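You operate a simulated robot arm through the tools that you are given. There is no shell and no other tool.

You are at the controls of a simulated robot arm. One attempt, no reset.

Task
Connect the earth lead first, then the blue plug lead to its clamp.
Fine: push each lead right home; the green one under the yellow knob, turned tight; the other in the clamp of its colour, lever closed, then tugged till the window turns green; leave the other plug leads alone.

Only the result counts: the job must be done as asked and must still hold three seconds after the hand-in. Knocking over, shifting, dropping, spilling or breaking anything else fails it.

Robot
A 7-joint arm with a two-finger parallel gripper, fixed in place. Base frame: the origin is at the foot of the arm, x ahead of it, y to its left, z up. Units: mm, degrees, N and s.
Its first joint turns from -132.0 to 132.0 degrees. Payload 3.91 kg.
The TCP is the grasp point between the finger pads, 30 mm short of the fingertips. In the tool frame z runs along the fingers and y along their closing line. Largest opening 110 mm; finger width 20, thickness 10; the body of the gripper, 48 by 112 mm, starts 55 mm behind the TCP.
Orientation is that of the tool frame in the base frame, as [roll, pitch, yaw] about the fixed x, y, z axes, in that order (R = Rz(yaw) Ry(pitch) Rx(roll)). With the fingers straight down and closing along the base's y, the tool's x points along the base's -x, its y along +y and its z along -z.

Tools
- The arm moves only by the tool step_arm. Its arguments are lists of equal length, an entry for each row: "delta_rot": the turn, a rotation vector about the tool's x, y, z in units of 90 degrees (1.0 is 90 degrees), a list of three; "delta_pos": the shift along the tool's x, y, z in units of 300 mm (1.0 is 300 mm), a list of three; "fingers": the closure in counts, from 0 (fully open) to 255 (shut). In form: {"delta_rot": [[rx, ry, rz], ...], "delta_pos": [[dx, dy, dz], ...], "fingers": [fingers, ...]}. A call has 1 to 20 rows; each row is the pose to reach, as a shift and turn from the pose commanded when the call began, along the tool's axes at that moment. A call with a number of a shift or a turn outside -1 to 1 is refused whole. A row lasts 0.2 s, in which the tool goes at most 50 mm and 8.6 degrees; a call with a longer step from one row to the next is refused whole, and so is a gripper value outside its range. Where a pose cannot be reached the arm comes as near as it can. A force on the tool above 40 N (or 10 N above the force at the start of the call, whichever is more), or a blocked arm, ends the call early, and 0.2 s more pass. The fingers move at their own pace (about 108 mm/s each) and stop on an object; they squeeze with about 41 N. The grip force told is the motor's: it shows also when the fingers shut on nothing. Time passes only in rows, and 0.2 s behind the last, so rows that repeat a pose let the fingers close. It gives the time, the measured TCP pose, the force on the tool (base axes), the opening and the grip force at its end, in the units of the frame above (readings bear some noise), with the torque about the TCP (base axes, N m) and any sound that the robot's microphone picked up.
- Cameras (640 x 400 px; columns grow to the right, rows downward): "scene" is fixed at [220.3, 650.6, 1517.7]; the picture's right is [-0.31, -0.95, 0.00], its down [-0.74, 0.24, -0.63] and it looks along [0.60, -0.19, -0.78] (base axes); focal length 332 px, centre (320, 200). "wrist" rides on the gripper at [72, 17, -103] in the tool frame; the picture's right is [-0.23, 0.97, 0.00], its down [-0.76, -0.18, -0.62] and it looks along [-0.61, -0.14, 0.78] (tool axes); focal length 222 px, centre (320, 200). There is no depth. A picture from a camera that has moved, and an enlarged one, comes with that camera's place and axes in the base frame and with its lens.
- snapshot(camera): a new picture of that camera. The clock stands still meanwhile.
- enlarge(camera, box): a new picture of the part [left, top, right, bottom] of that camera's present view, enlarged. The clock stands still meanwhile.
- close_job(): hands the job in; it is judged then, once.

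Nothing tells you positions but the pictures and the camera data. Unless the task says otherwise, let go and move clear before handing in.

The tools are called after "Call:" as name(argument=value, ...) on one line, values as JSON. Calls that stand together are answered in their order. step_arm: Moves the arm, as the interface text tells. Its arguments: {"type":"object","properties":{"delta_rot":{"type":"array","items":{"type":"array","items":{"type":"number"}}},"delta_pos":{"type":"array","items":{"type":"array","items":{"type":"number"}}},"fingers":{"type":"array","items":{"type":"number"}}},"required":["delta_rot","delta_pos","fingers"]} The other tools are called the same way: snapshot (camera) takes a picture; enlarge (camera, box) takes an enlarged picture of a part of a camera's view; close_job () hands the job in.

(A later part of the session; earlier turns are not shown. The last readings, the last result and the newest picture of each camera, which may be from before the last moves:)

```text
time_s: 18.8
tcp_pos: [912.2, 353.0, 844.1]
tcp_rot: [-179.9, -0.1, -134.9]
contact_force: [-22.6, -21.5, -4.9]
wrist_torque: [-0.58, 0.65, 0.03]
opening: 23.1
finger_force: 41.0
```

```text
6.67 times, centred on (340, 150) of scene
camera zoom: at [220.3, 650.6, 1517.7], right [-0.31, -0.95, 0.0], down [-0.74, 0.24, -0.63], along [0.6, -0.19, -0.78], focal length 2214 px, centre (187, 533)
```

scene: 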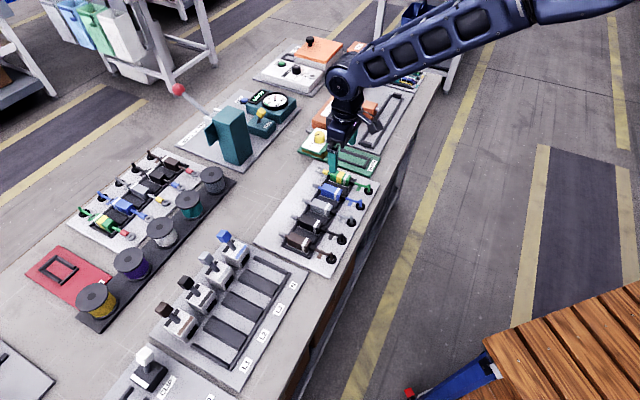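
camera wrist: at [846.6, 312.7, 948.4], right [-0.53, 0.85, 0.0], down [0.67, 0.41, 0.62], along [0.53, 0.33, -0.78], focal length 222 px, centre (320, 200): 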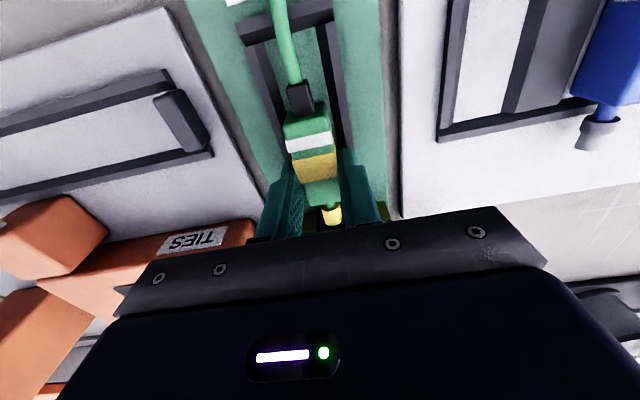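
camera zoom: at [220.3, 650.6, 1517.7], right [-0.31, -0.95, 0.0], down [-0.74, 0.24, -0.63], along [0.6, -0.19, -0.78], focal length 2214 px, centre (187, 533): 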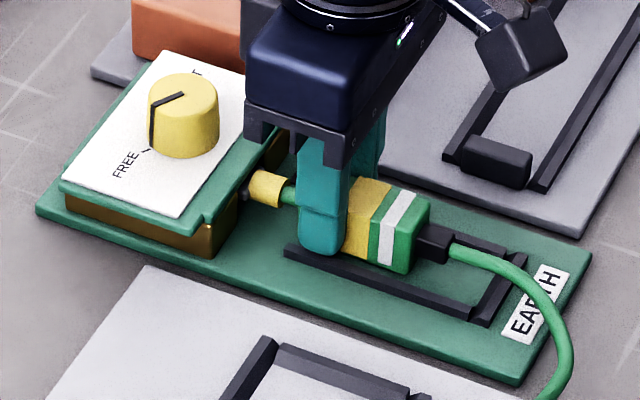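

The fingers slipped forward on the handle while the lead held still, so it's either home or jammed. I release it, back off and look at the fork depth from a low angle.

Call:
step_arm(delta_rot=[[0, 0, 0], [0, 0, 0], [0, 0, 0], [0, 0, 0], [0, 0, 0]], delta_pos=[[0, 0, 0], [0, 0, 0], [0, 0, -0.06], [0, 0, -0.16], [0, 0, -0.16]], fingers=[150, 150, 150, 150, 150])

Call:
snapshot(camera="wrist")

Call:
enlarge(camera="scene", box=[300, 120, 380, 180])

```text
time_s: 20.0
tcp_pos: [913.3, 354.5, 894.8]
tcp_rot: [-180.0, 0.0, -135.0]
contact_force: [1.0, -0.4, 0.0]
wrist_torque: [-0.02, 0.01, 0.03]
opening: 45.2
finger_force: 0.2
```

```text
taken
camera wrist: at [849.5, 315.4, 998.5], right [-0.53, 0.85, 0.0], down [0.66, 0.41, 0.62], along [0.53, 0.33, -0.78], focal length 222 px, centre (320, 200)
```

wrist: 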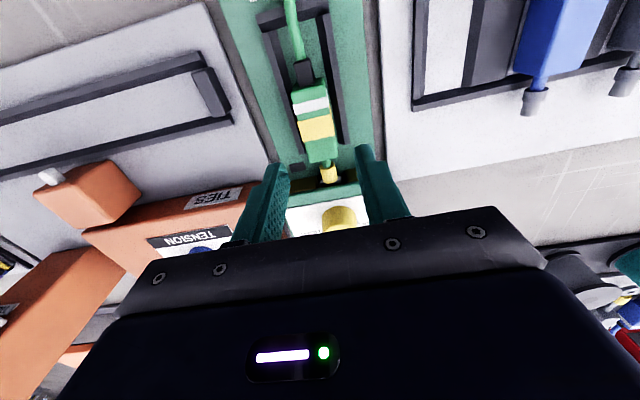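

```text
6.67 times, centred on (340, 150) of scene
camera zoom: at [220.3, 650.6, 1517.7], right [-0.31, -0.95, 0.0], down [-0.74, 0.24, -0.63], along [0.6, -0.19, -0.78], focal length 2214 px, centre (187, 533)
```

zoom: 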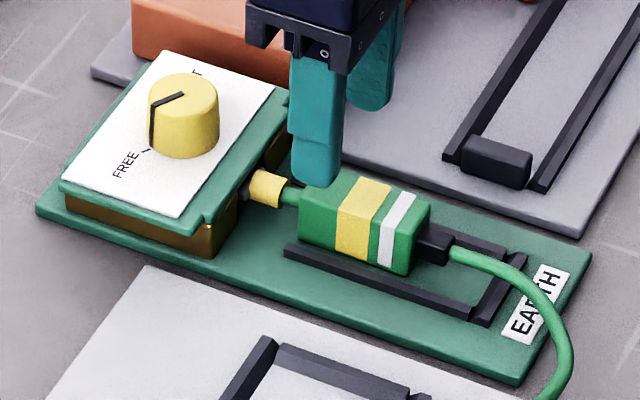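

The lead stays in the lane. I retract and tilt for an end-on view.

Call:
step_arm(delta_rot=[[0, 0, 0], [0, -0.09, 0], [0, -0.18, 0], [0, -0.27, 0], [0, -0.36, 0], [0, -0.4, 0], [0, -0.4, 0]], delta_pos=[[0.08, 0, 0], [0.12, 0, 0.01], [0.16, 0, 0.02], [0.2, 0, 0.03], [0.236, 0, 0.035], [0.236, 0, 0.035], [0.236, 0, 0.035]], fingers=[60, 0, 0, 0, 0, 0, 0])

Call:
snapshot(camera="wrist")

Call:
enlarge(camera="wrist", box=[280, 130, 380, 220])

```text
time_s: 21.6
tcp_pos: [864.3, 303.0, 881.3]
tcp_rot: [-180.0, 36.1, -135.0]
contact_force: [0.3, 0.4, 0.8]
wrist_torque: [0.01, 0.01, -0.01]
opening: 109.8
finger_force: 0.0
```

```text
taken
camera wrist: at [766.3, 231.8, 924.2], right [-0.56, 0.82, 0.13], down [0.3, 0.05, 0.95], along [0.77, 0.57, -0.28], focal length 222 px, centre (320, 200)
```

wrist: 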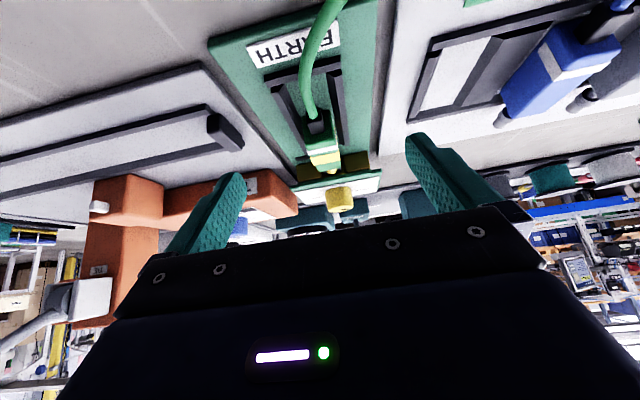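

```text
4.44 times, centred on (330, 175) of wrist
camera zoom: at [766.3, 231.8, 924.2], right [-0.56, 0.82, 0.13], down [0.3, 0.05, 0.95], along [0.77, 0.57, -0.28], focal length 987 px, centre (276, 311)
```

zoom: 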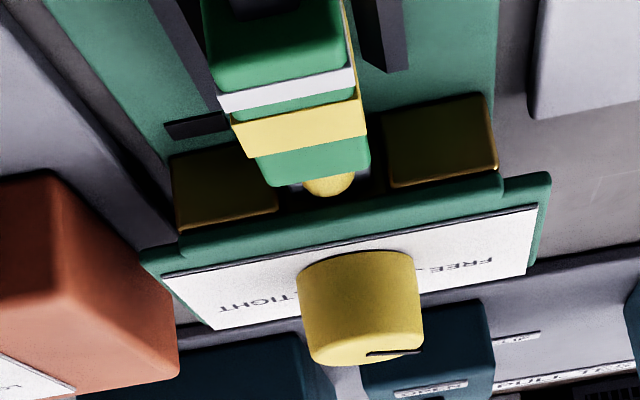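

The collar is centred in the gap. I go back upright above the handle to measure how deep it sits.

Call:
step_arm(delta_rot=[[0, 0.09, 0], [0, 0.18, 0], [0, 0.27, 0], [0, 0.36, 0], [0, 0.4, 0], [0, 0.4, 0]], delta_pos=[[0, 0, -0.04], [0, 0, -0.08], [0, 0, -0.12], [0, 0, -0.12], [0, 0, -0.12], [0, 0, -0.12]], fingers=[0, 0, 0, 0, 0, 0])

Call:
snapshot(camera="wrist")

Call:
enlarge(camera="wrist", box=[260, 100, 400, 200])

```text
time_s: 23.0
tcp_pos: [848.2, 289.4, 910.7]
tcp_rot: [180.0, -0.1, -135.0]
contact_force: [0.1, -0.8, 1.0]
wrist_torque: [0.0, 0.01, 0.01]
opening: 109.9
finger_force: 0.0
```

```text
taken
camera wrist: at [784.7, 250.5, 1015.4], right [-0.53, 0.85, 0.0], down [0.66, 0.41, 0.62], along [0.53, 0.33, -0.78], focal length 222 px, centre (320, 200)
```

wrist: 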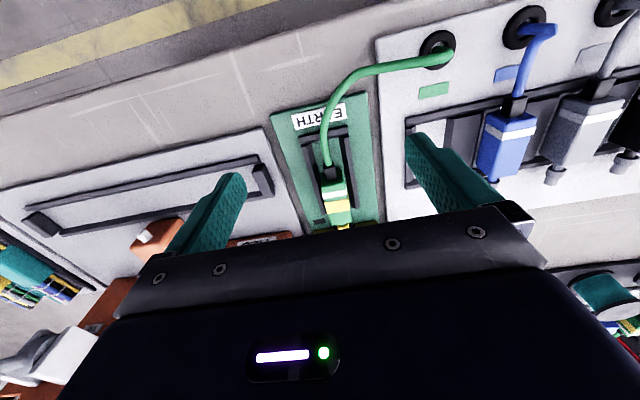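

```text
4.00 times, centred on (330, 150) of wrist
camera zoom: at [784.7, 250.5, 1015.4], right [-0.53, 0.85, 0.0], down [0.66, 0.41, 0.62], along [0.53, 0.33, -0.78], focal length 888 px, centre (280, 400)
```

zoom: 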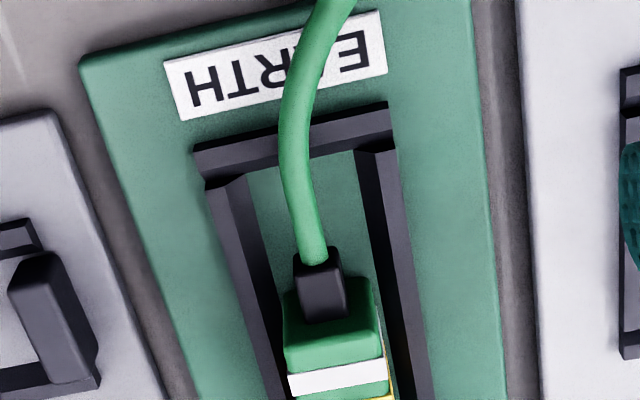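

I move forward over the handle.

Call:
step_arm(delta_rot=[[0, 0, 0], [0, 0, 0], [0, 0, 0]], delta_pos=[[-0.11, 0, 0], [-0.22, 0, 0], [-0.22, 0, 0]], fingers=[60, 120, 150])

Call:
enlarge(camera="wrist", box=[260, 90, 400, 220])

```text
time_s: 23.8
tcp_pos: [894.7, 335.3, 911.4]
tcp_rot: [179.9, 0.0, -135.0]
contact_force: [-0.5, 0.2, -0.4]
wrist_torque: [0.01, 0.01, -0.03]
opening: 45.2
finger_force: 0.0
```

```text
3.08 times, centred on (330, 155) of wrist
camera zoom: at [831.9, 296.7, 1014.7], right [-0.53, 0.85, 0.0], down [0.66, 0.41, 0.62], along [0.53, 0.33, -0.78], focal length 684 px, centre (289, 338)
```

zoom: 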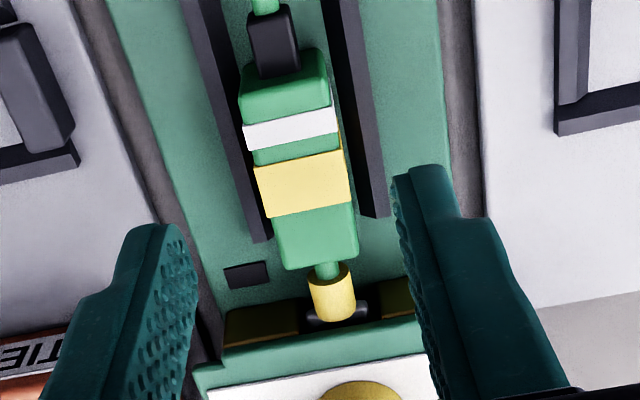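

The handle's far end is at a≈909 and the collar is 1–4 mm from the brass face. I regrip and do a small-step push test to tell a hard stop from friction.

Call:
step_arm(delta_rot=[[0, 0, 0], [0, 0, 0], [0, 0, 0], [0, 0, 0], [0, 0, 0], [0, 0, 0], [0, 0, 0], [0, 0, 0]], delta_pos=[[-0.06, 0.002, 0.04], [-0.06, 0.002, 0.1], [-0.06, 0.002, 0.16], [-0.06, 0.002, 0.205], [-0.06, 0.002, 0.215], [-0.06, 0.002, 0.215], [-0.06, 0.002, 0.215], [-0.06, 0.002, 0.215]], fingers=[139, 139, 139, 139, 139, 255, 255, 255])

Call:
enlarge(camera="wrist", box=[240, 100, 400, 220])

```text
time_s: 25.6
tcp_pos: [906.6, 347.9, 847.2]
tcp_rot: [-180.0, 0.0, -135.0]
contact_force: [0.1, -0.1, -0.3]
wrist_torque: [0.0, 0.03, 0.0]
opening: 22.9
finger_force: 41.3
```

```text
3.33 times, centred on (320, 160) of wrist
camera zoom: at [843.5, 310.3, 951.0], right [-0.53, 0.85, 0.0], down [0.66, 0.41, 0.62], along [0.53, 0.33, -0.78], focal length 740 px, centre (320, 333)
```

zoom: 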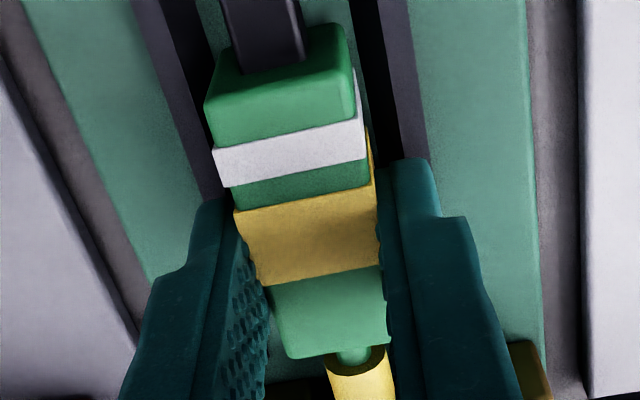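

Now pushing in small increments and reading force.

Call:
step_arm(delta_rot=[[0, 0, 0], [0, 0, 0]], delta_pos=[[-0.005, 0, 0], [-0.005, 0, 0]], fingers=[255, 255])

Call:
step_arm(delta_rot=[[0, 0, 0], [0, 0, 0]], delta_pos=[[-0.005, 0, 0], [-0.005, 0, 0]], fingers=[255, 255])

Call:
enlarge(camera="wrist", box=[240, 100, 400, 220])

```text
time_s: 26.2
tcp_pos: [907.2, 348.9, 846.9]
tcp_rot: [180.0, 0.0, -135.0]
contact_force: [-17.5, -15.4, 3.9]
wrist_torque: [-0.19, 0.24, 0.08]
opening: 22.7
finger_force: 41.4
```

```text
time_s: 26.8
tcp_pos: [909.8, 350.2, 846.5]
tcp_rot: [180.0, -0.1, -135.0]
contact_force: [-23.2, -20.5, -1.6]
wrist_torque: [-0.59, 0.64, 0.1]
opening: 23.3
finger_force: 40.7
```

```text
3.33 times, centred on (320, 160) of wrist
camera zoom: at [845.5, 311.8, 950.9], right [-0.53, 0.85, 0.0], down [0.66, 0.41, 0.62], along [0.53, 0.33, -0.78], focal length 740 px, centre (320, 333)
```

zoom: 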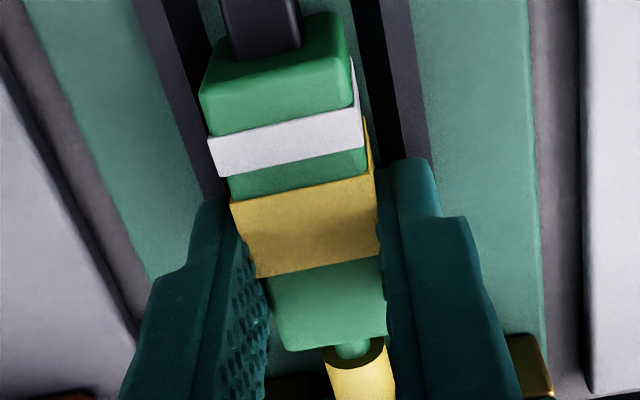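

It hits a hard stop (23 N within 1 mm, then the grip slips), so the fork is home. I release, lift and look at the knob.

Call:
step_arm(delta_rot=[[0, 0, 0], [0, 0, 0], [0, 0, 0], [0, 0, 0], [0, 0, 0], [0, 0, 0]], delta_pos=[[0, 0, 0], [0, 0, 0], [0, 0, -0.08], [0, 0, -0.2], [0, 0, -0.3], [0, 0, -0.3]], fingers=[150, 150, 150, 150, 150, 150])

Call:
snapshot(camera="wrist")

Call:
enlarge(camera="wrist", box=[260, 70, 400, 200])

```text
time_s: 28.2
tcp_pos: [909.1, 351.5, 936.6]
tcp_rot: [-179.9, 0.0, -134.9]
contact_force: [-0.8, -0.6, -0.5]
wrist_torque: [-0.03, 0.01, 0.02]
opening: 45.4
finger_force: 0.1
```

```text
taken
camera wrist: at [845.5, 313.6, 1041.4], right [-0.53, 0.85, 0.0], down [0.66, 0.41, 0.62], along [0.53, 0.33, -0.78], focal length 222 px, centre (320, 200)
```

wrist: 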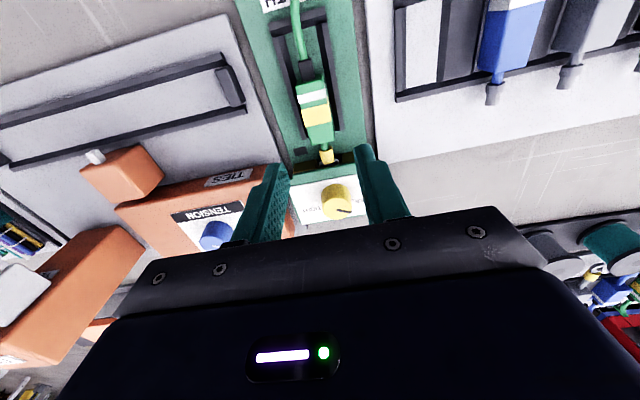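

```text
3.08 times, centred on (330, 135) of wrist
camera zoom: at [845.5, 313.6, 1041.4], right [-0.53, 0.85, 0.0], down [0.66, 0.41, 0.62], along [0.53, 0.33, -0.78], focal length 684 px, centre (289, 400)
```

zoom: 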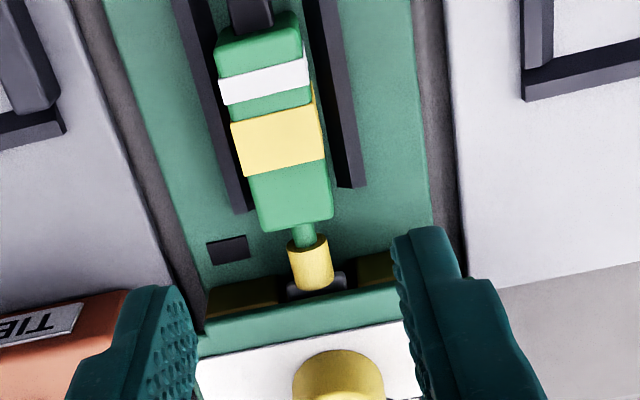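

The lead stays at its home position. Next I zoom in on the knob.

Call:
enlarge(camera="wrist", box=[270, 150, 380, 230])

Call:
enlarge(camera="scene", box=[295, 120, 355, 165])

```text
5.00 times, centred on (325, 190) of wrist
camera zoom: at [845.5, 313.6, 1041.4], right [-0.53, 0.85, 0.0], down [0.66, 0.41, 0.62], along [0.53, 0.33, -0.78], focal length 1111 px, centre (295, 250)
```

zoom: 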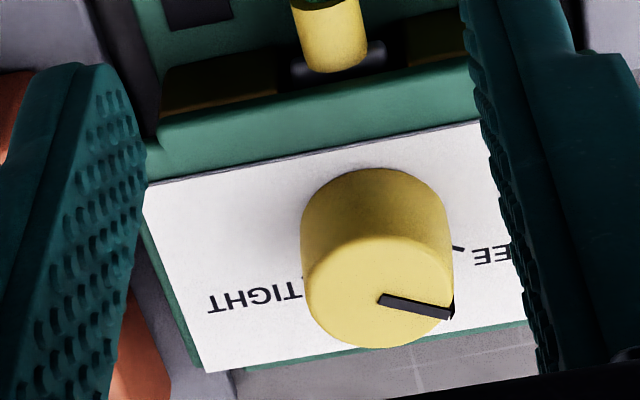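

```text
8.89 times, centred on (325, 142) of scene
camera zoom: at [220.3, 650.6, 1517.7], right [-0.31, -0.95, 0.0], down [-0.74, 0.24, -0.63], along [0.6, -0.19, -0.78], focal length 2952 px, centre (276, 711)
```

zoom: 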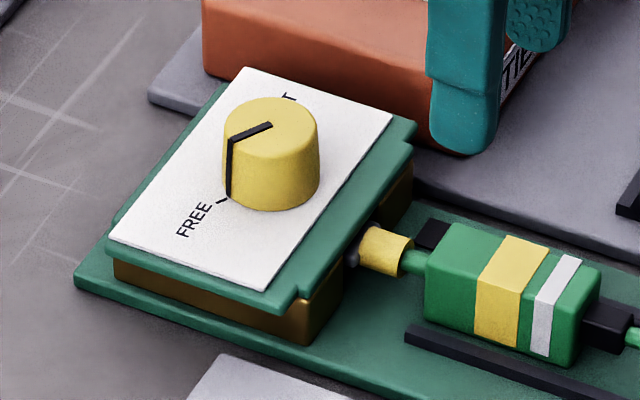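

The knob axis is at (a≈975, s≈-394), 32 mm in diameter, top z≈863, panel z≈838. FREE and TIGHT are about 120° apart, clockwise. I move above it with the wrist pre-turned -60°.

Call:
step_arm(delta_rot=[[0, 0, -0.0833], [0, 0, -0.1667], [0, 0, -0.25], [0, 0, -0.333], [0, 0, -0.4167], [0, 0, -0.5], [0, 0, -0.5833], [0, 0, -0.6667], [0, 0, -0.6667]], delta_pos=[[-0.05, 0, 0], [-0.1, -0.001, 0], [-0.15, -0.002, 0], [-0.2, -0.003, 0], [-0.25, -0.004, 0], [-0.278, -0.004, 0], [-0.278, -0.004, 0], [-0.278, -0.004, 0], [-0.278, -0.004, 0]], fingers=[135, 135, 135, 135, 135, 135, 135, 135, 135])

Call:
snapshot(camera="wrist")

Call:
enlarge(camera="scene", box=[270, 80, 370, 170])

```text
time_s: 30.2
tcp_pos: [968.1, 407.6, 936.5]
tcp_rot: [-180.0, 0.1, -74.9]
contact_force: [-0.1, -0.2, 0.1]
wrist_torque: [-0.03, 0.01, 0.01]
opening: 51.9
finger_force: 0.0
```

```text
taken
camera wrist: at [971.4, 335.1, 1040.9], right [-1.0, -0.03, 0.0], down [-0.03, 0.78, 0.62], along [-0.02, 0.62, -0.78], focal length 222 px, centre (320, 200)
```

wrist: 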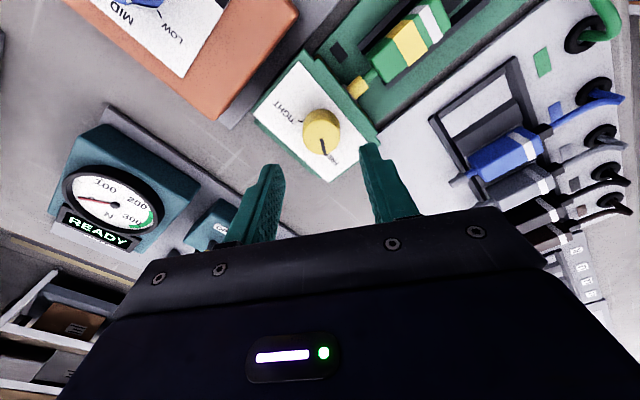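

```text
4.44 times, centred on (320, 125) of scene
camera zoom: at [220.3, 650.6, 1517.7], right [-0.31, -0.95, 0.0], down [-0.74, 0.24, -0.63], along [0.6, -0.19, -0.78], focal length 1476 px, centre (320, 533)
```

zoom: 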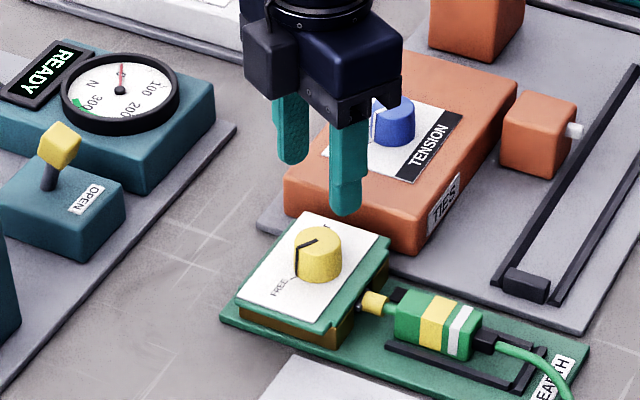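

I enlarge the knob to fine-align.

Call:
enlarge(camera="wrist", box=[260, 80, 380, 180])

```text
4.00 times, centred on (320, 130) of wrist
camera zoom: at [971.4, 335.1, 1040.9], right [-1.0, -0.03, 0.0], down [-0.03, 0.78, 0.62], along [-0.02, 0.62, -0.78], focal length 888 px, centre (320, 480)
```

zoom: 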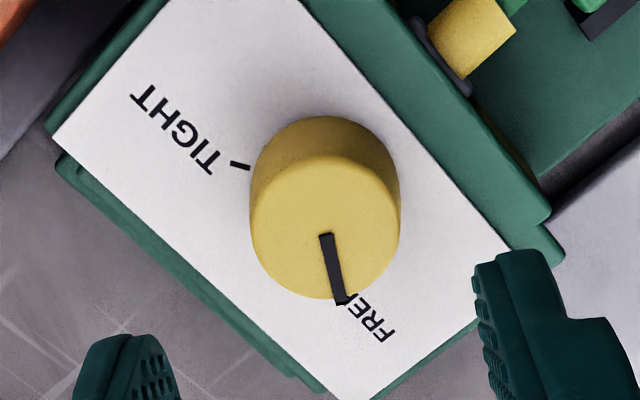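

The knob is almost centred, and the pointer needs about +118° about the tool axis. I descend around it and grip.

Call:
step_arm(delta_rot=[[0, 0, 0], [0, 0, 0], [0, 0, 0], [0, 0, 0], [0, 0, 0], [0, 0, 0], [0, 0, 0]], delta_pos=[[-0.004, 0.0025, 0.06], [-0.004, 0.0025, 0.13], [-0.004, 0.0025, 0.19], [-0.004, 0.0025, 0.216], [-0.004, 0.0025, 0.216], [-0.004, 0.0025, 0.216], [-0.004, 0.0025, 0.216]], fingers=[135, 135, 135, 135, 255, 255, 255])

Call:
enlarge(camera="wrist", box=[240, 100, 400, 220])

Call:
enlarge(camera="scene", box=[290, 110, 370, 170])

```text
time_s: 31.8
tcp_pos: [968.3, 409.0, 871.9]
tcp_rot: [180.0, 0.1, -75.0]
contact_force: [17.1, 6.8, -8.2]
wrist_torque: [0.21, -0.62, 0.0]
opening: 32.9
finger_force: 44.6
```

```text
3.33 times, centred on (320, 160) of wrist
camera zoom: at [970.2, 335.7, 974.9], right [-1.0, -0.03, 0.0], down [-0.03, 0.78, 0.62], along [-0.02, 0.62, -0.78], focal length 740 px, centre (320, 333)
```

zoom: 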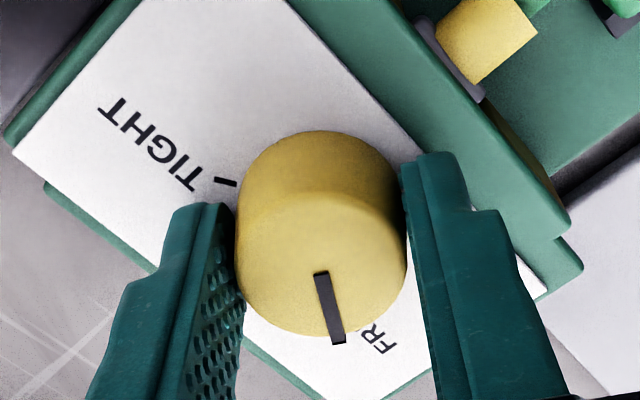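

```text
6.67 times, centred on (330, 140) of scene
camera zoom: at [220.3, 650.6, 1517.7], right [-0.31, -0.95, 0.0], down [-0.74, 0.24, -0.63], along [0.6, -0.19, -0.78], focal length 2214 px, centre (253, 600)
```

zoom: 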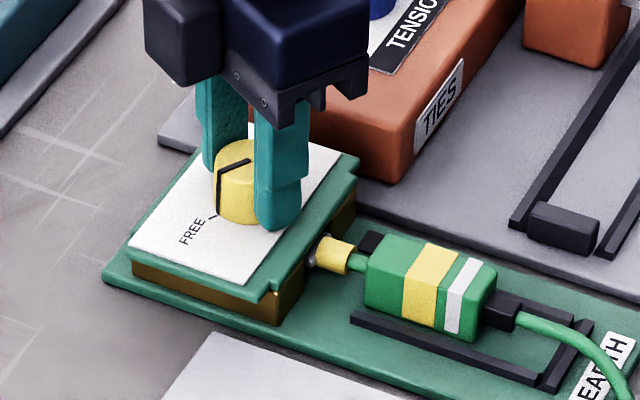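

The knob is gripped but with about 18 N side load, so I shift about 1.2 mm toward -y of the tool to centre it.

Call:
step_arm(delta_rot=[[0, 0, 0], [0, 0, 0]], delta_pos=[[0, -0.004, 0], [0, -0.004, 0]], fingers=[255, 255])

```text
time_s: 32.4
tcp_pos: [968.2, 409.1, 870.0]
tcp_rot: [179.9, 0.0, -75.1]
contact_force: [-1.2, -8.6, -5.6]
wrist_torque: [0.11, 0.24, 0.0]
opening: 33.4
finger_force: 44.3
```

Side load is mostly gone. I turn clockwise (+z of tool) 60° first.

Call:
step_arm(delta_rot=[[0, 0, 0.0833], [0, 0, 0.1667], [0, 0, 0.25], [0, 0, 0.3333], [0, 0, 0.4167], [0, 0, 0.5], [0, 0, 0.5833], [0, 0, 0.6667]], delta_pos=[[0, 0, 0], [0, 0, 0], [0, 0, 0], [0, 0, 0], [0, 0, 0], [0, 0, 0], [0, 0, 0], [0, 0, 0]], fingers=[255, 255, 255, 255, 255, 255, 255, 255])

Call:
enlarge(camera="wrist", box=[240, 100, 400, 220])

Call:
enlarge(camera="scene", box=[290, 110, 370, 170])

```text
time_s: 34.2
tcp_pos: [969.9, 410.6, 870.2]
tcp_rot: [180.0, 0.2, -135.0]
contact_force: [-5.1, 1.5, -21.8]
wrist_torque: [0.37, -0.21, 0.01]
opening: 32.9
finger_force: 44.9
```

```text
3.33 times, centred on (320, 160) of wrist
camera zoom: at [905.8, 372.9, 975.6], right [-0.53, 0.85, 0.0], down [0.66, 0.41, 0.62], along [0.53, 0.33, -0.78], focal length 740 px, centre (320, 333)
```

zoom: 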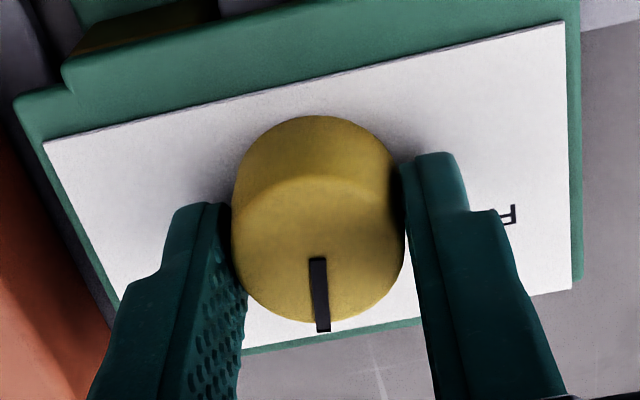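

```text
6.67 times, centred on (330, 140) of scene
camera zoom: at [220.3, 650.6, 1517.7], right [-0.31, -0.95, 0.0], down [-0.74, 0.24, -0.63], along [0.6, -0.19, -0.78], focal length 2214 px, centre (253, 600)
```

zoom: 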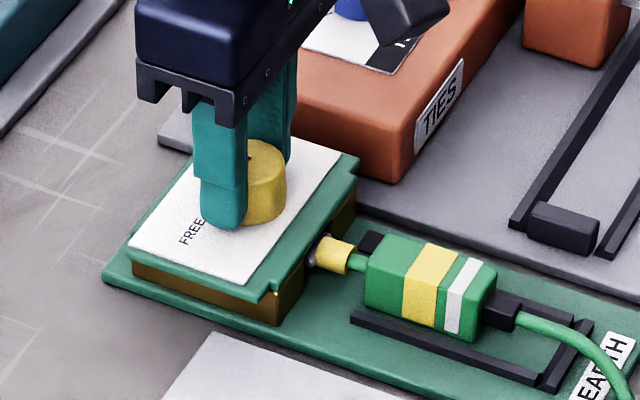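

The knob turns with the gripper and sinks slightly as it tightens. I turn another 60°, following it down by about 2 mm.

Call:
step_arm(delta_rot=[[0, 0, 0.0833], [0, 0, 0.1667], [0, 0, 0.25], [0, 0, 0.3333], [0, 0, 0.4167], [0, 0, 0.5], [0, 0, 0.5833], [0, 0, 0.65]], delta_pos=[[0, 0, 0.003], [0, 0, 0.004], [0, 0, 0.005], [0, 0, 0.006], [0, 0, 0.006], [0, 0, 0.007], [0, 0, 0.007], [0, 0, 0.007]], fingers=[255, 255, 255, 255, 255, 255, 255, 255])

Call:
enlarge(camera="wrist", box=[240, 100, 400, 220])

Call:
enlarge(camera="scene", box=[290, 110, 370, 170])

```text
time_s: 36.0
tcp_pos: [969.2, 409.4, 871.6]
tcp_rot: [-180.0, 0.1, 166.3]
contact_force: [1.1, -5.7, 12.1]
wrist_torque: [-0.12, 0.14, 0.62]
opening: 33.2
finger_force: 45.2
```

```text
3.33 times, centred on (320, 160) of wrist
camera zoom: at [902.9, 443.8, 975.5], right [0.45, 0.89, 0.0], down [0.7, -0.35, 0.62], along [0.56, -0.28, -0.78], focal length 740 px, centre (320, 333)
```

zoom: 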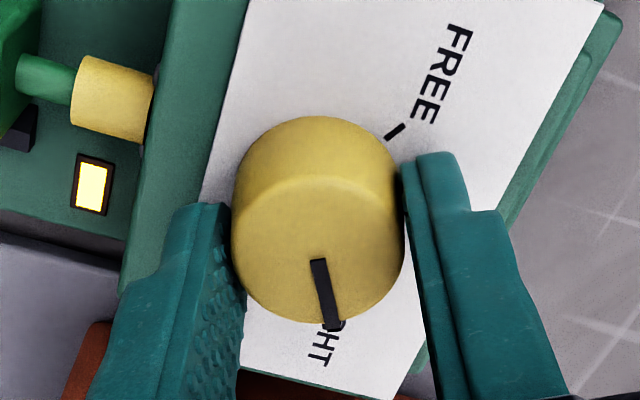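

```text
6.67 times, centred on (330, 140) of scene
camera zoom: at [220.3, 650.6, 1517.7], right [-0.31, -0.95, 0.0], down [-0.74, 0.24, -0.63], along [0.6, -0.19, -0.78], focal length 2214 px, centre (253, 600)
```

zoom: 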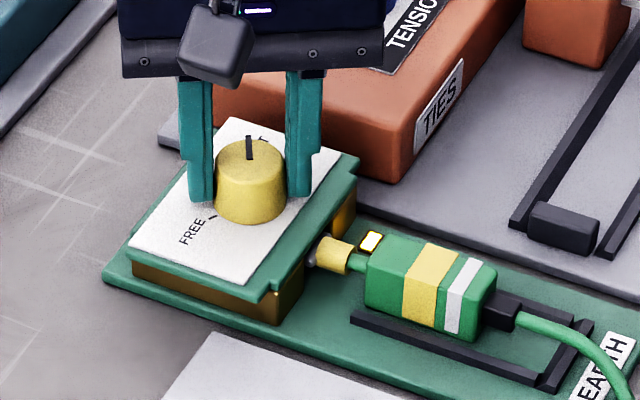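

The indicator beside the terminal lit up, and a resisting torque of 0.6 N·m shows the knob is tight. I add a final nudge and then release.

Call:
step_arm(delta_rot=[[0, 0, 0.02], [0, 0, 0.04], [0, 0, 0.04]], delta_pos=[[0, 0, 0], [0, 0, 0], [0, 0, 0]], fingers=[255, 255, 255])

Call:
step_arm(delta_rot=[[0, 0, 0], [0, 0, 0], [0, 0, 0], [0, 0, 0], [0, 0, 0]], delta_pos=[[0, 0, 0], [0, 0, 0], [0, 0, -0.08], [0, 0, -0.2], [0, 0, -0.2]], fingers=[135, 135, 135, 135, 135])

Call:
enlarge(camera="wrist", box=[220, 60, 400, 200])

Call:
enlarge(camera="scene", box=[290, 110, 370, 170])

```text
time_s: 36.8
tcp_pos: [968.4, 409.8, 871.7]
tcp_rot: [-180.0, 0.0, 162.7]
contact_force: [5.1, -12.4, 14.1]
wrist_torque: [-0.39, 0.0, 0.45]
opening: 33.2
finger_force: 45.1
```

```text
time_s: 38.0
tcp_pos: [969.0, 409.5, 930.4]
tcp_rot: [179.9, -0.1, 162.8]
contact_force: [-0.1, 0.5, 0.0]
wrist_torque: [0.0, -0.02, -0.02]
opening: 51.9
finger_force: 0.0
```

```text
2.86 times, centred on (310, 130) of wrist
camera zoom: at [904.8, 448.3, 1034.6], right [0.5, 0.86, 0.0], down [0.68, -0.39, 0.62], along [0.54, -0.31, -0.78], focal length 635 px, centre (349, 400)
```

zoom: 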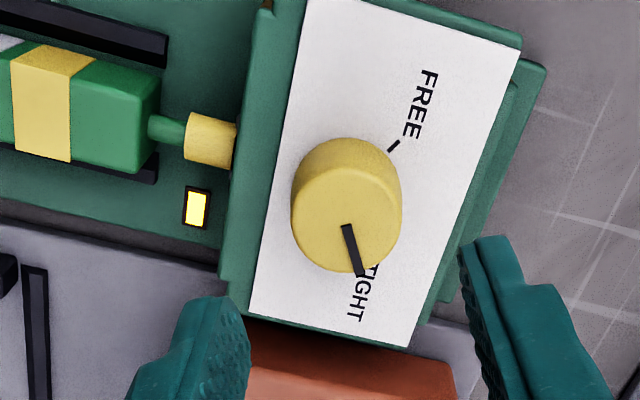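

```text
6.67 times, centred on (330, 140) of scene
camera zoom: at [220.3, 650.6, 1517.7], right [-0.31, -0.95, 0.0], down [-0.74, 0.24, -0.63], along [0.6, -0.19, -0.78], focal length 2214 px, centre (253, 600)
```

zoom: 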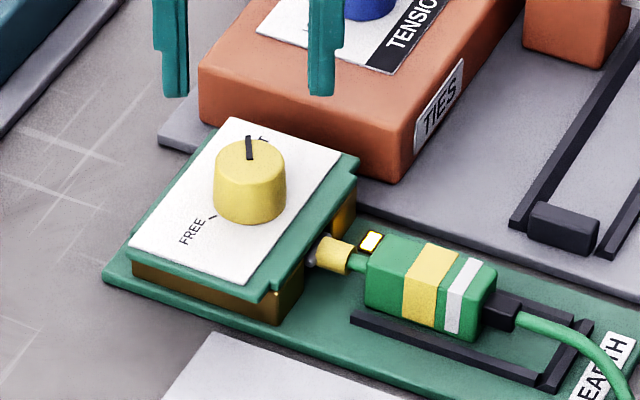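

The earth lead is done: knob at TIGHT, indicator lit. Next I turn back and move over the blue lead.

Call:
step_arm(delta_rot=[[0, 0, -0.08], [0, 0, -0.16], [0, 0, -0.24], [0, 0, -0.32], [0, 0, -0.4], [0, 0, -0.48], [0, 0, -0.56], [0, 0, -0.64], [0, 0, -0.691], [0, 0, -0.691]], delta_pos=[[0.07, -0.009, -0.01], [0.14, -0.018, -0.01], [0.21, -0.027, -0.01], [0.29, -0.036, -0.01], [0.37, -0.048, 0], [0.45, -0.058, 0], [0.53, -0.068, 0], [0.6, -0.077, 0], [0.653, -0.084, 0], [0.653, -0.084, 0]], fingers=[139, 139, 139, 139, 139, 139, 139, 139, 139, 139])

Call:
snapshot(camera="wrist")

Call:
enlarge(camera="wrist", box=[240, 60, 420, 200])

```text
time_s: 40.2
tcp_pos: [774.5, 444.7, 930.3]
tcp_rot: [180.0, 0.1, -134.8]
contact_force: [1.0, -0.6, -0.5]
wrist_torque: [-0.01, 0.0, 0.02]
opening: 49.8
finger_force: 0.1
```

```text
taken
camera wrist: at [710.4, 405.7, 1034.5], right [-0.53, 0.85, 0.0], down [0.66, 0.41, 0.62], along [0.53, 0.33, -0.78], focal length 222 px, centre (320, 200)
```

wrist: 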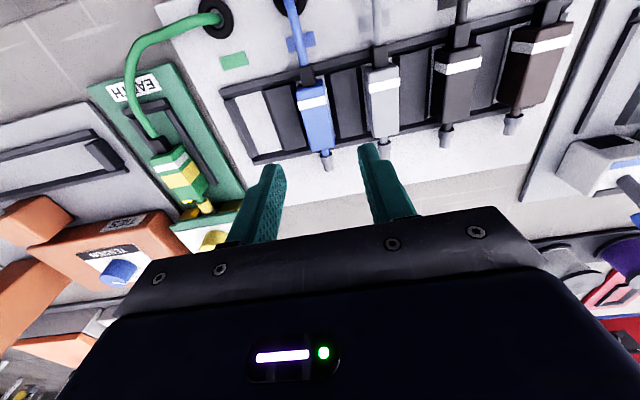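

```text
2.86 times, centred on (330, 130) of wrist
camera zoom: at [710.4, 405.7, 1034.5], right [-0.53, 0.85, 0.0], down [0.66, 0.41, 0.62], along [0.53, 0.33, -0.78], focal length 635 px, centre (291, 400)
```

zoom: 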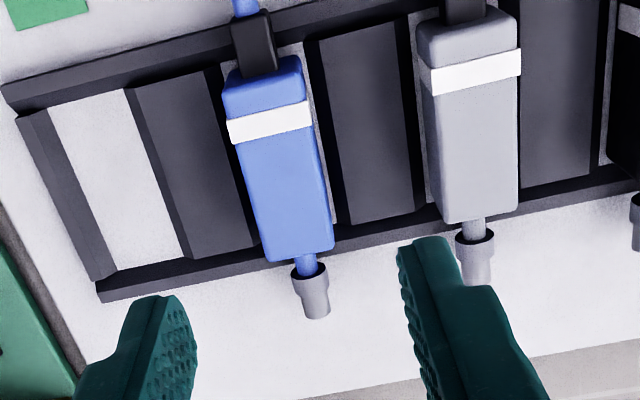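

The blue handle is centred at (a≈860.5, s≈-234). I descend and grip it as I did the green one.

Call:
step_arm(delta_rot=[[0, 0, 0], [0, 0, 0], [0, 0, 0], [0, 0, 0], [0, 0, 0], [0, 0, 0], [0, 0, 0], [0, 0, 0], [0, 0, 0]], delta_pos=[[0.001, -0.005, 0.08], [0.001, -0.005, 0.16], [0.001, -0.005, 0.22], [0.001, -0.005, 0.26], [0.001, -0.005, 0.2837], [0.001, -0.005, 0.2837], [0.001, -0.005, 0.2837], [0.001, -0.005, 0.2837], [0.001, -0.005, 0.2837]], fingers=[139, 139, 139, 139, 139, 139, 255, 255, 255])

Call:
enlarge(camera="wrist", box=[240, 100, 400, 220])

```text
time_s: 42.2
tcp_pos: [774.1, 441.8, 843.5]
tcp_rot: [-180.0, 0.0, -134.9]
contact_force: [0.7, 0.3, 0.9]
wrist_torque: [-0.02, -0.01, 0.04]
opening: 22.9
finger_force: 40.3
```

```text
3.33 times, centred on (320, 160) of wrist
camera zoom: at [711.0, 404.2, 948.9], right [-0.53, 0.85, 0.0], down [0.66, 0.41, 0.62], along [0.53, 0.33, -0.78], focal length 740 px, centre (320, 333)
```

zoom: 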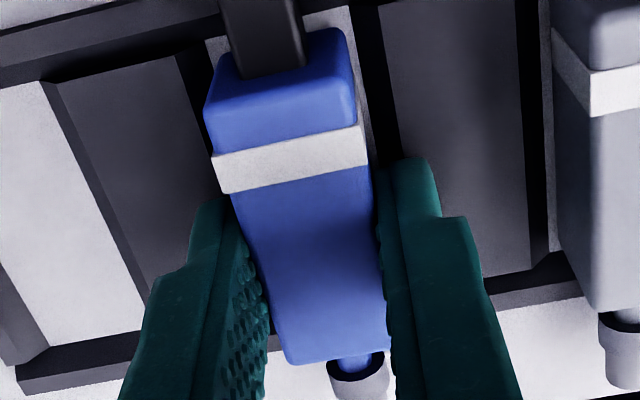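

The blue lead is gripped. I lift it well above the other handles.

Call:
step_arm(delta_rot=[[0, 0, 0], [0, 0, 0], [0, 0, 0], [0, 0, 0], [0, 0, 0], [0, 0, 0]], delta_pos=[[0, 0, -0.04], [0, 0, -0.1], [0, 0, -0.17], [0, 0, -0.24], [0.04, 0, -0.27], [0.04, 0, -0.27]], fingers=[255, 255, 255, 255, 255, 255])

Call:
snapshot(camera="wrist")

Call:
snapshot(camera="scene")

```text
time_s: 43.6
tcp_pos: [764.4, 433.2, 926.5]
tcp_rot: [180.0, 0.0, -134.9]
contact_force: [-0.5, 0.3, -0.4]
wrist_torque: [0.0, -0.04, -0.01]
opening: 22.7
finger_force: 41.4
```

```text
taken
camera wrist: at [702.6, 395.4, 1030.6], right [-0.53, 0.85, 0.0], down [0.66, 0.41, 0.62], along [0.53, 0.33, -0.78], focal length 222 px, centre (320, 200)
```

wrist: 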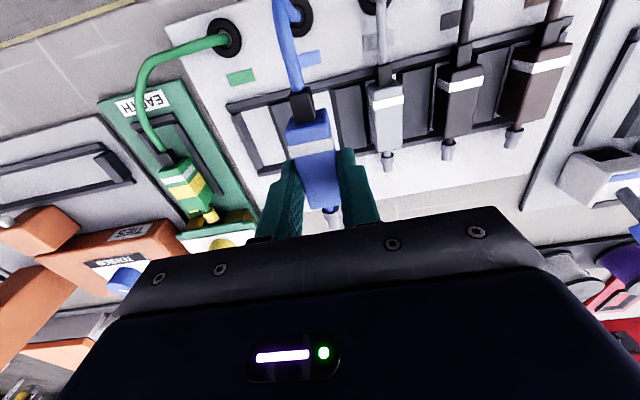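

```text
taken
```

scene: 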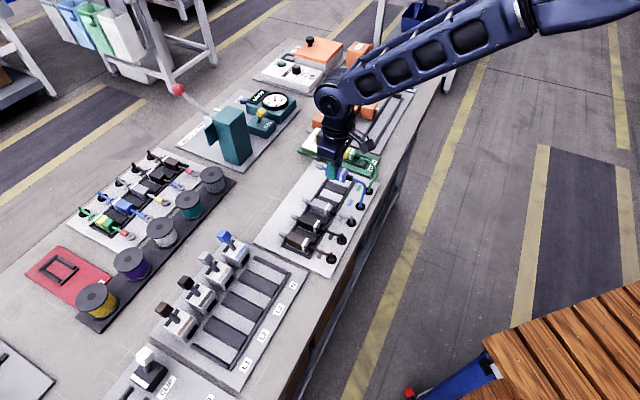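

The blue lead is clear of the tray. I carry it sideways over the other leads and check the cable midway.

Call:
step_arm(delta_rot=[[0, 0, 0], [0, 0, 0], [0, 0, 0], [0, 0, 0], [0, 0, 0], [0, 0, 0]], delta_pos=[[0.03, 0.11, -0.02], [0.06, 0.22, -0.02], [0.09, 0.33, -0.02], [0.09, 0.44, -0.02], [0.09, 0.55, -0.02], [0.09, 0.55, -0.02]], fingers=[255, 255, 255, 255, 255, 255])

Call:
snapshot(camera="wrist")

Call:
enlarge(camera="scene", box=[220, 140, 400, 300])

```text
time_s: 45.0
tcp_pos: [629.0, 531.5, 931.6]
tcp_rot: [180.0, 0.0, -134.9]
contact_force: [-0.2, 0.0, -0.4]
wrist_torque: [-0.03, 0.01, 0.01]
opening: 22.7
finger_force: 40.7
```

```text
taken
camera wrist: at [566.3, 492.4, 1035.6], right [-0.53, 0.85, 0.0], down [0.66, 0.41, 0.62], along [0.53, 0.33, -0.78], focal length 222 px, centre (320, 200)
```

wrist: 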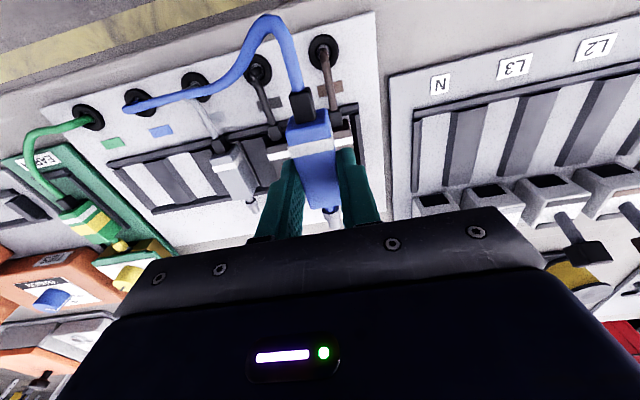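

```text
2.50 times, centred on (310, 220) of scene
camera zoom: at [220.3, 650.6, 1517.7], right [-0.31, -0.95, 0.0], down [-0.74, 0.24, -0.63], along [0.6, -0.19, -0.78], focal length 830 px, centre (345, 150)
```

zoom: 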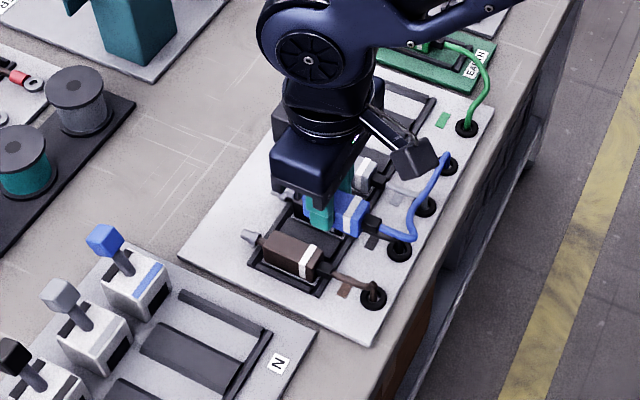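

The cable drapes freely. I continue to the N lane (s≈46).

Call:
step_arm(delta_rot=[[0, 0, 0], [0, 0, 0], [0, 0, 0], [0, 0, 0], [0, 0, 0]], delta_pos=[[0.01, 0.1, 0], [0.02, 0.2, 0], [0.02, 0.3, 0], [0.02, 0.384, 0], [0.02, 0.384, 0]], fingers=[255, 255, 255, 255, 255])

Call:
snapshot(camera="wrist")

Call:
enlarge(camera="wrist", box=[220, 60, 440, 240])

Call:
enlarge(camera="scene", box=[180, 200, 340, 330])

```text
time_s: 46.2
tcp_pos: [543.6, 609.9, 929.9]
tcp_rot: [179.9, 0.0, -134.9]
contact_force: [0.7, 0.1, -0.8]
wrist_torque: [0.02, 0.0, 0.01]
opening: 22.7
finger_force: 40.7
```

```text
taken
camera wrist: at [480.5, 570.7, 1034.7], right [-0.53, 0.85, 0.0], down [0.66, 0.41, 0.62], along [0.53, 0.33, -0.78], focal length 222 px, centre (320, 200)
```

wrist: 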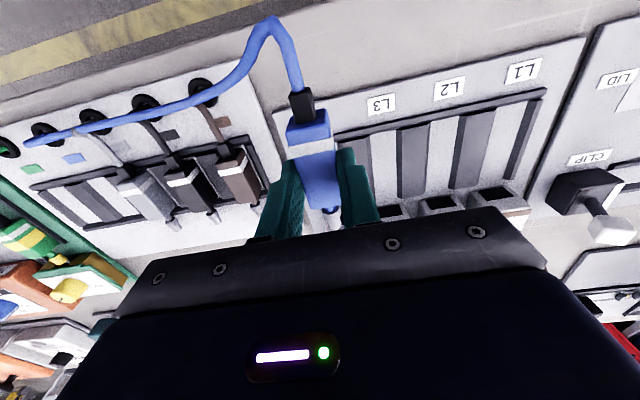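

```text
2.22 times, centred on (330, 150) of wrist
camera zoom: at [480.5, 570.7, 1034.7], right [-0.53, 0.85, 0.0], down [0.66, 0.41, 0.62], along [0.53, 0.33, -0.78], focal length 494 px, centre (298, 311)
```

zoom: 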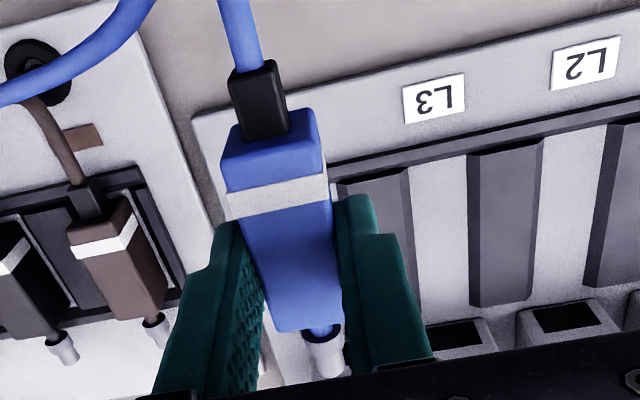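

```text
3.08 times, centred on (260, 265) of scene
camera zoom: at [220.3, 650.6, 1517.7], right [-0.31, -0.95, 0.0], down [-0.74, 0.24, -0.63], along [0.6, -0.19, -0.78], focal length 1022 px, centre (505, 0)
```

zoom: 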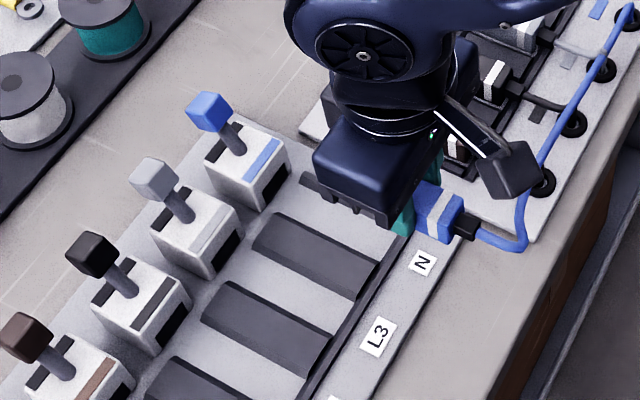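

I'm above the N lane (s≈46.8, lane centre about 46). I tilt in place to see the clamp mouths and their geometry.

Call:
step_arm(delta_rot=[[0, -0.0833, 0], [0, -0.1667, 0], [0, -0.25, 0], [0, -0.333, 0], [0, -0.333, 0]], delta_pos=[[0.01, -0.03, 0], [0.02, -0.06, 0], [0.03, -0.09, 0], [0.04, -0.12, 0], [0.04, -0.12, 0]], fingers=[255, 255, 255, 255, 255])

Call:
snapshot(camera="wrist")

Call:
enlarge(camera="wrist", box=[330, 90, 510, 230])

```text
time_s: 47.4
tcp_pos: [562.0, 573.1, 931.8]
tcp_rot: [180.0, 30.0, -134.9]
contact_force: [0.1, -0.1, 0.1]
wrist_torque: [0.01, 0.02, -0.04]
opening: 22.9
finger_force: 40.8
```

```text
taken
camera wrist: at [468.5, 506.0, 986.5], right [-0.55, 0.83, 0.11], down [0.37, 0.12, 0.92], along [0.75, 0.55, -0.37], focal length 222 px, centre (320, 200)
```

wrist: 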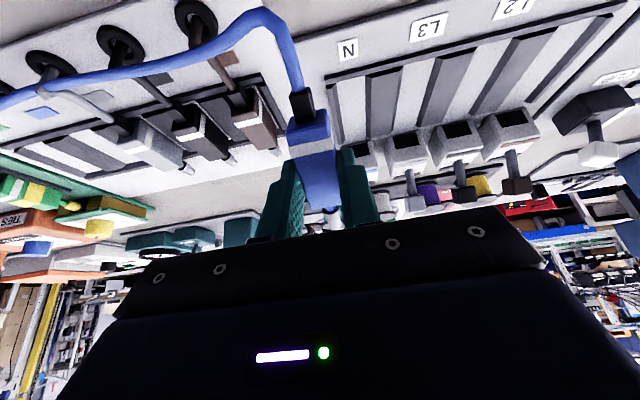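

```text
2.86 times, centred on (420, 160) of wrist
camera zoom: at [468.5, 506.0, 986.5], right [-0.55, 0.83, 0.11], down [0.37, 0.12, 0.92], along [0.75, 0.55, -0.37], focal length 635 px, centre (34, 314)
```

zoom: 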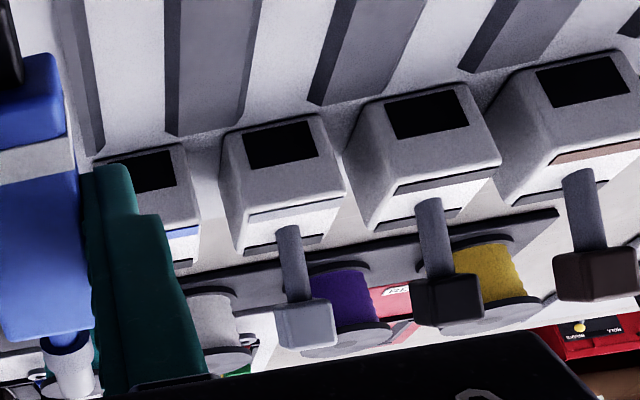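

The clamp front faces are at a≈947, with mouths at z≈812–831 and the N clamp near s≈46. I go upright over the N lane just short of the mouth.

Call:
step_arm(delta_rot=[[0, 0.0833, 0], [0, 0.1667, 0], [0, 0.25, 0], [0, 0.333, 0], [0, 0.333, 0], [0, 0.333, 0]], delta_pos=[[0, 0.04, 0], [0, 0.08, 0], [-0.03, 0.1217, 0.03], [-0.1, 0.1217, 0.12], [-0.181, 0.1217, 0.2328], [-0.181, 0.1217, 0.2328]], fingers=[255, 255, 255, 255, 255, 255])

Call:
snapshot(camera="wrist")

Call:
enlarge(camera="wrist", box=[240, 60, 440, 220])

Call:
enlarge(camera="scene", box=[200, 210, 320, 300])

```text
time_s: 48.8
tcp_pos: [594.6, 657.3, 899.3]
tcp_rot: [180.0, 0.0, -134.8]
contact_force: [0.2, -1.3, -0.8]
wrist_torque: [0.0, 0.02, 0.02]
opening: 23.0
finger_force: 40.9
```

```text
taken
camera wrist: at [531.2, 619.5, 1003.8], right [-0.53, 0.85, 0.0], down [0.66, 0.41, 0.62], along [0.53, 0.33, -0.78], focal length 222 px, centre (320, 200)
```

wrist: 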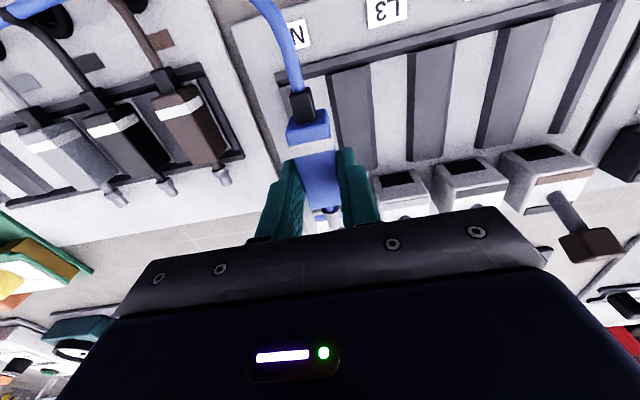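

```text
2.50 times, centred on (340, 140) of wrist
camera zoom: at [531.2, 619.5, 1003.8], right [-0.53, 0.85, 0.0], down [0.66, 0.41, 0.62], along [0.53, 0.33, -0.78], focal length 555 px, centre (270, 350)
```

zoom: 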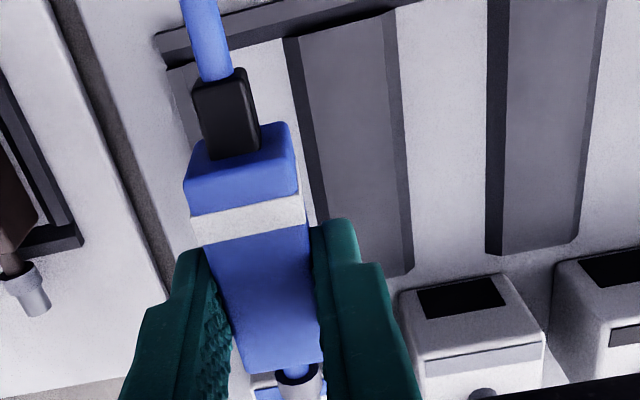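

```text
4.44 times, centred on (260, 255) of scene
camera zoom: at [220.3, 650.6, 1517.7], right [-0.31, -0.95, 0.0], down [-0.74, 0.24, -0.63], along [0.6, -0.19, -0.78], focal length 1476 px, centre (587, -44)
```

zoom: 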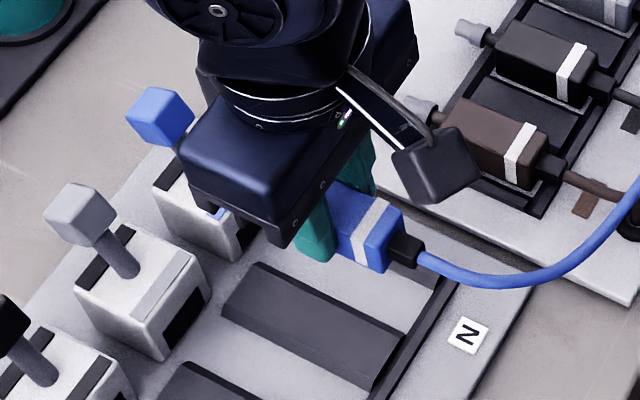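

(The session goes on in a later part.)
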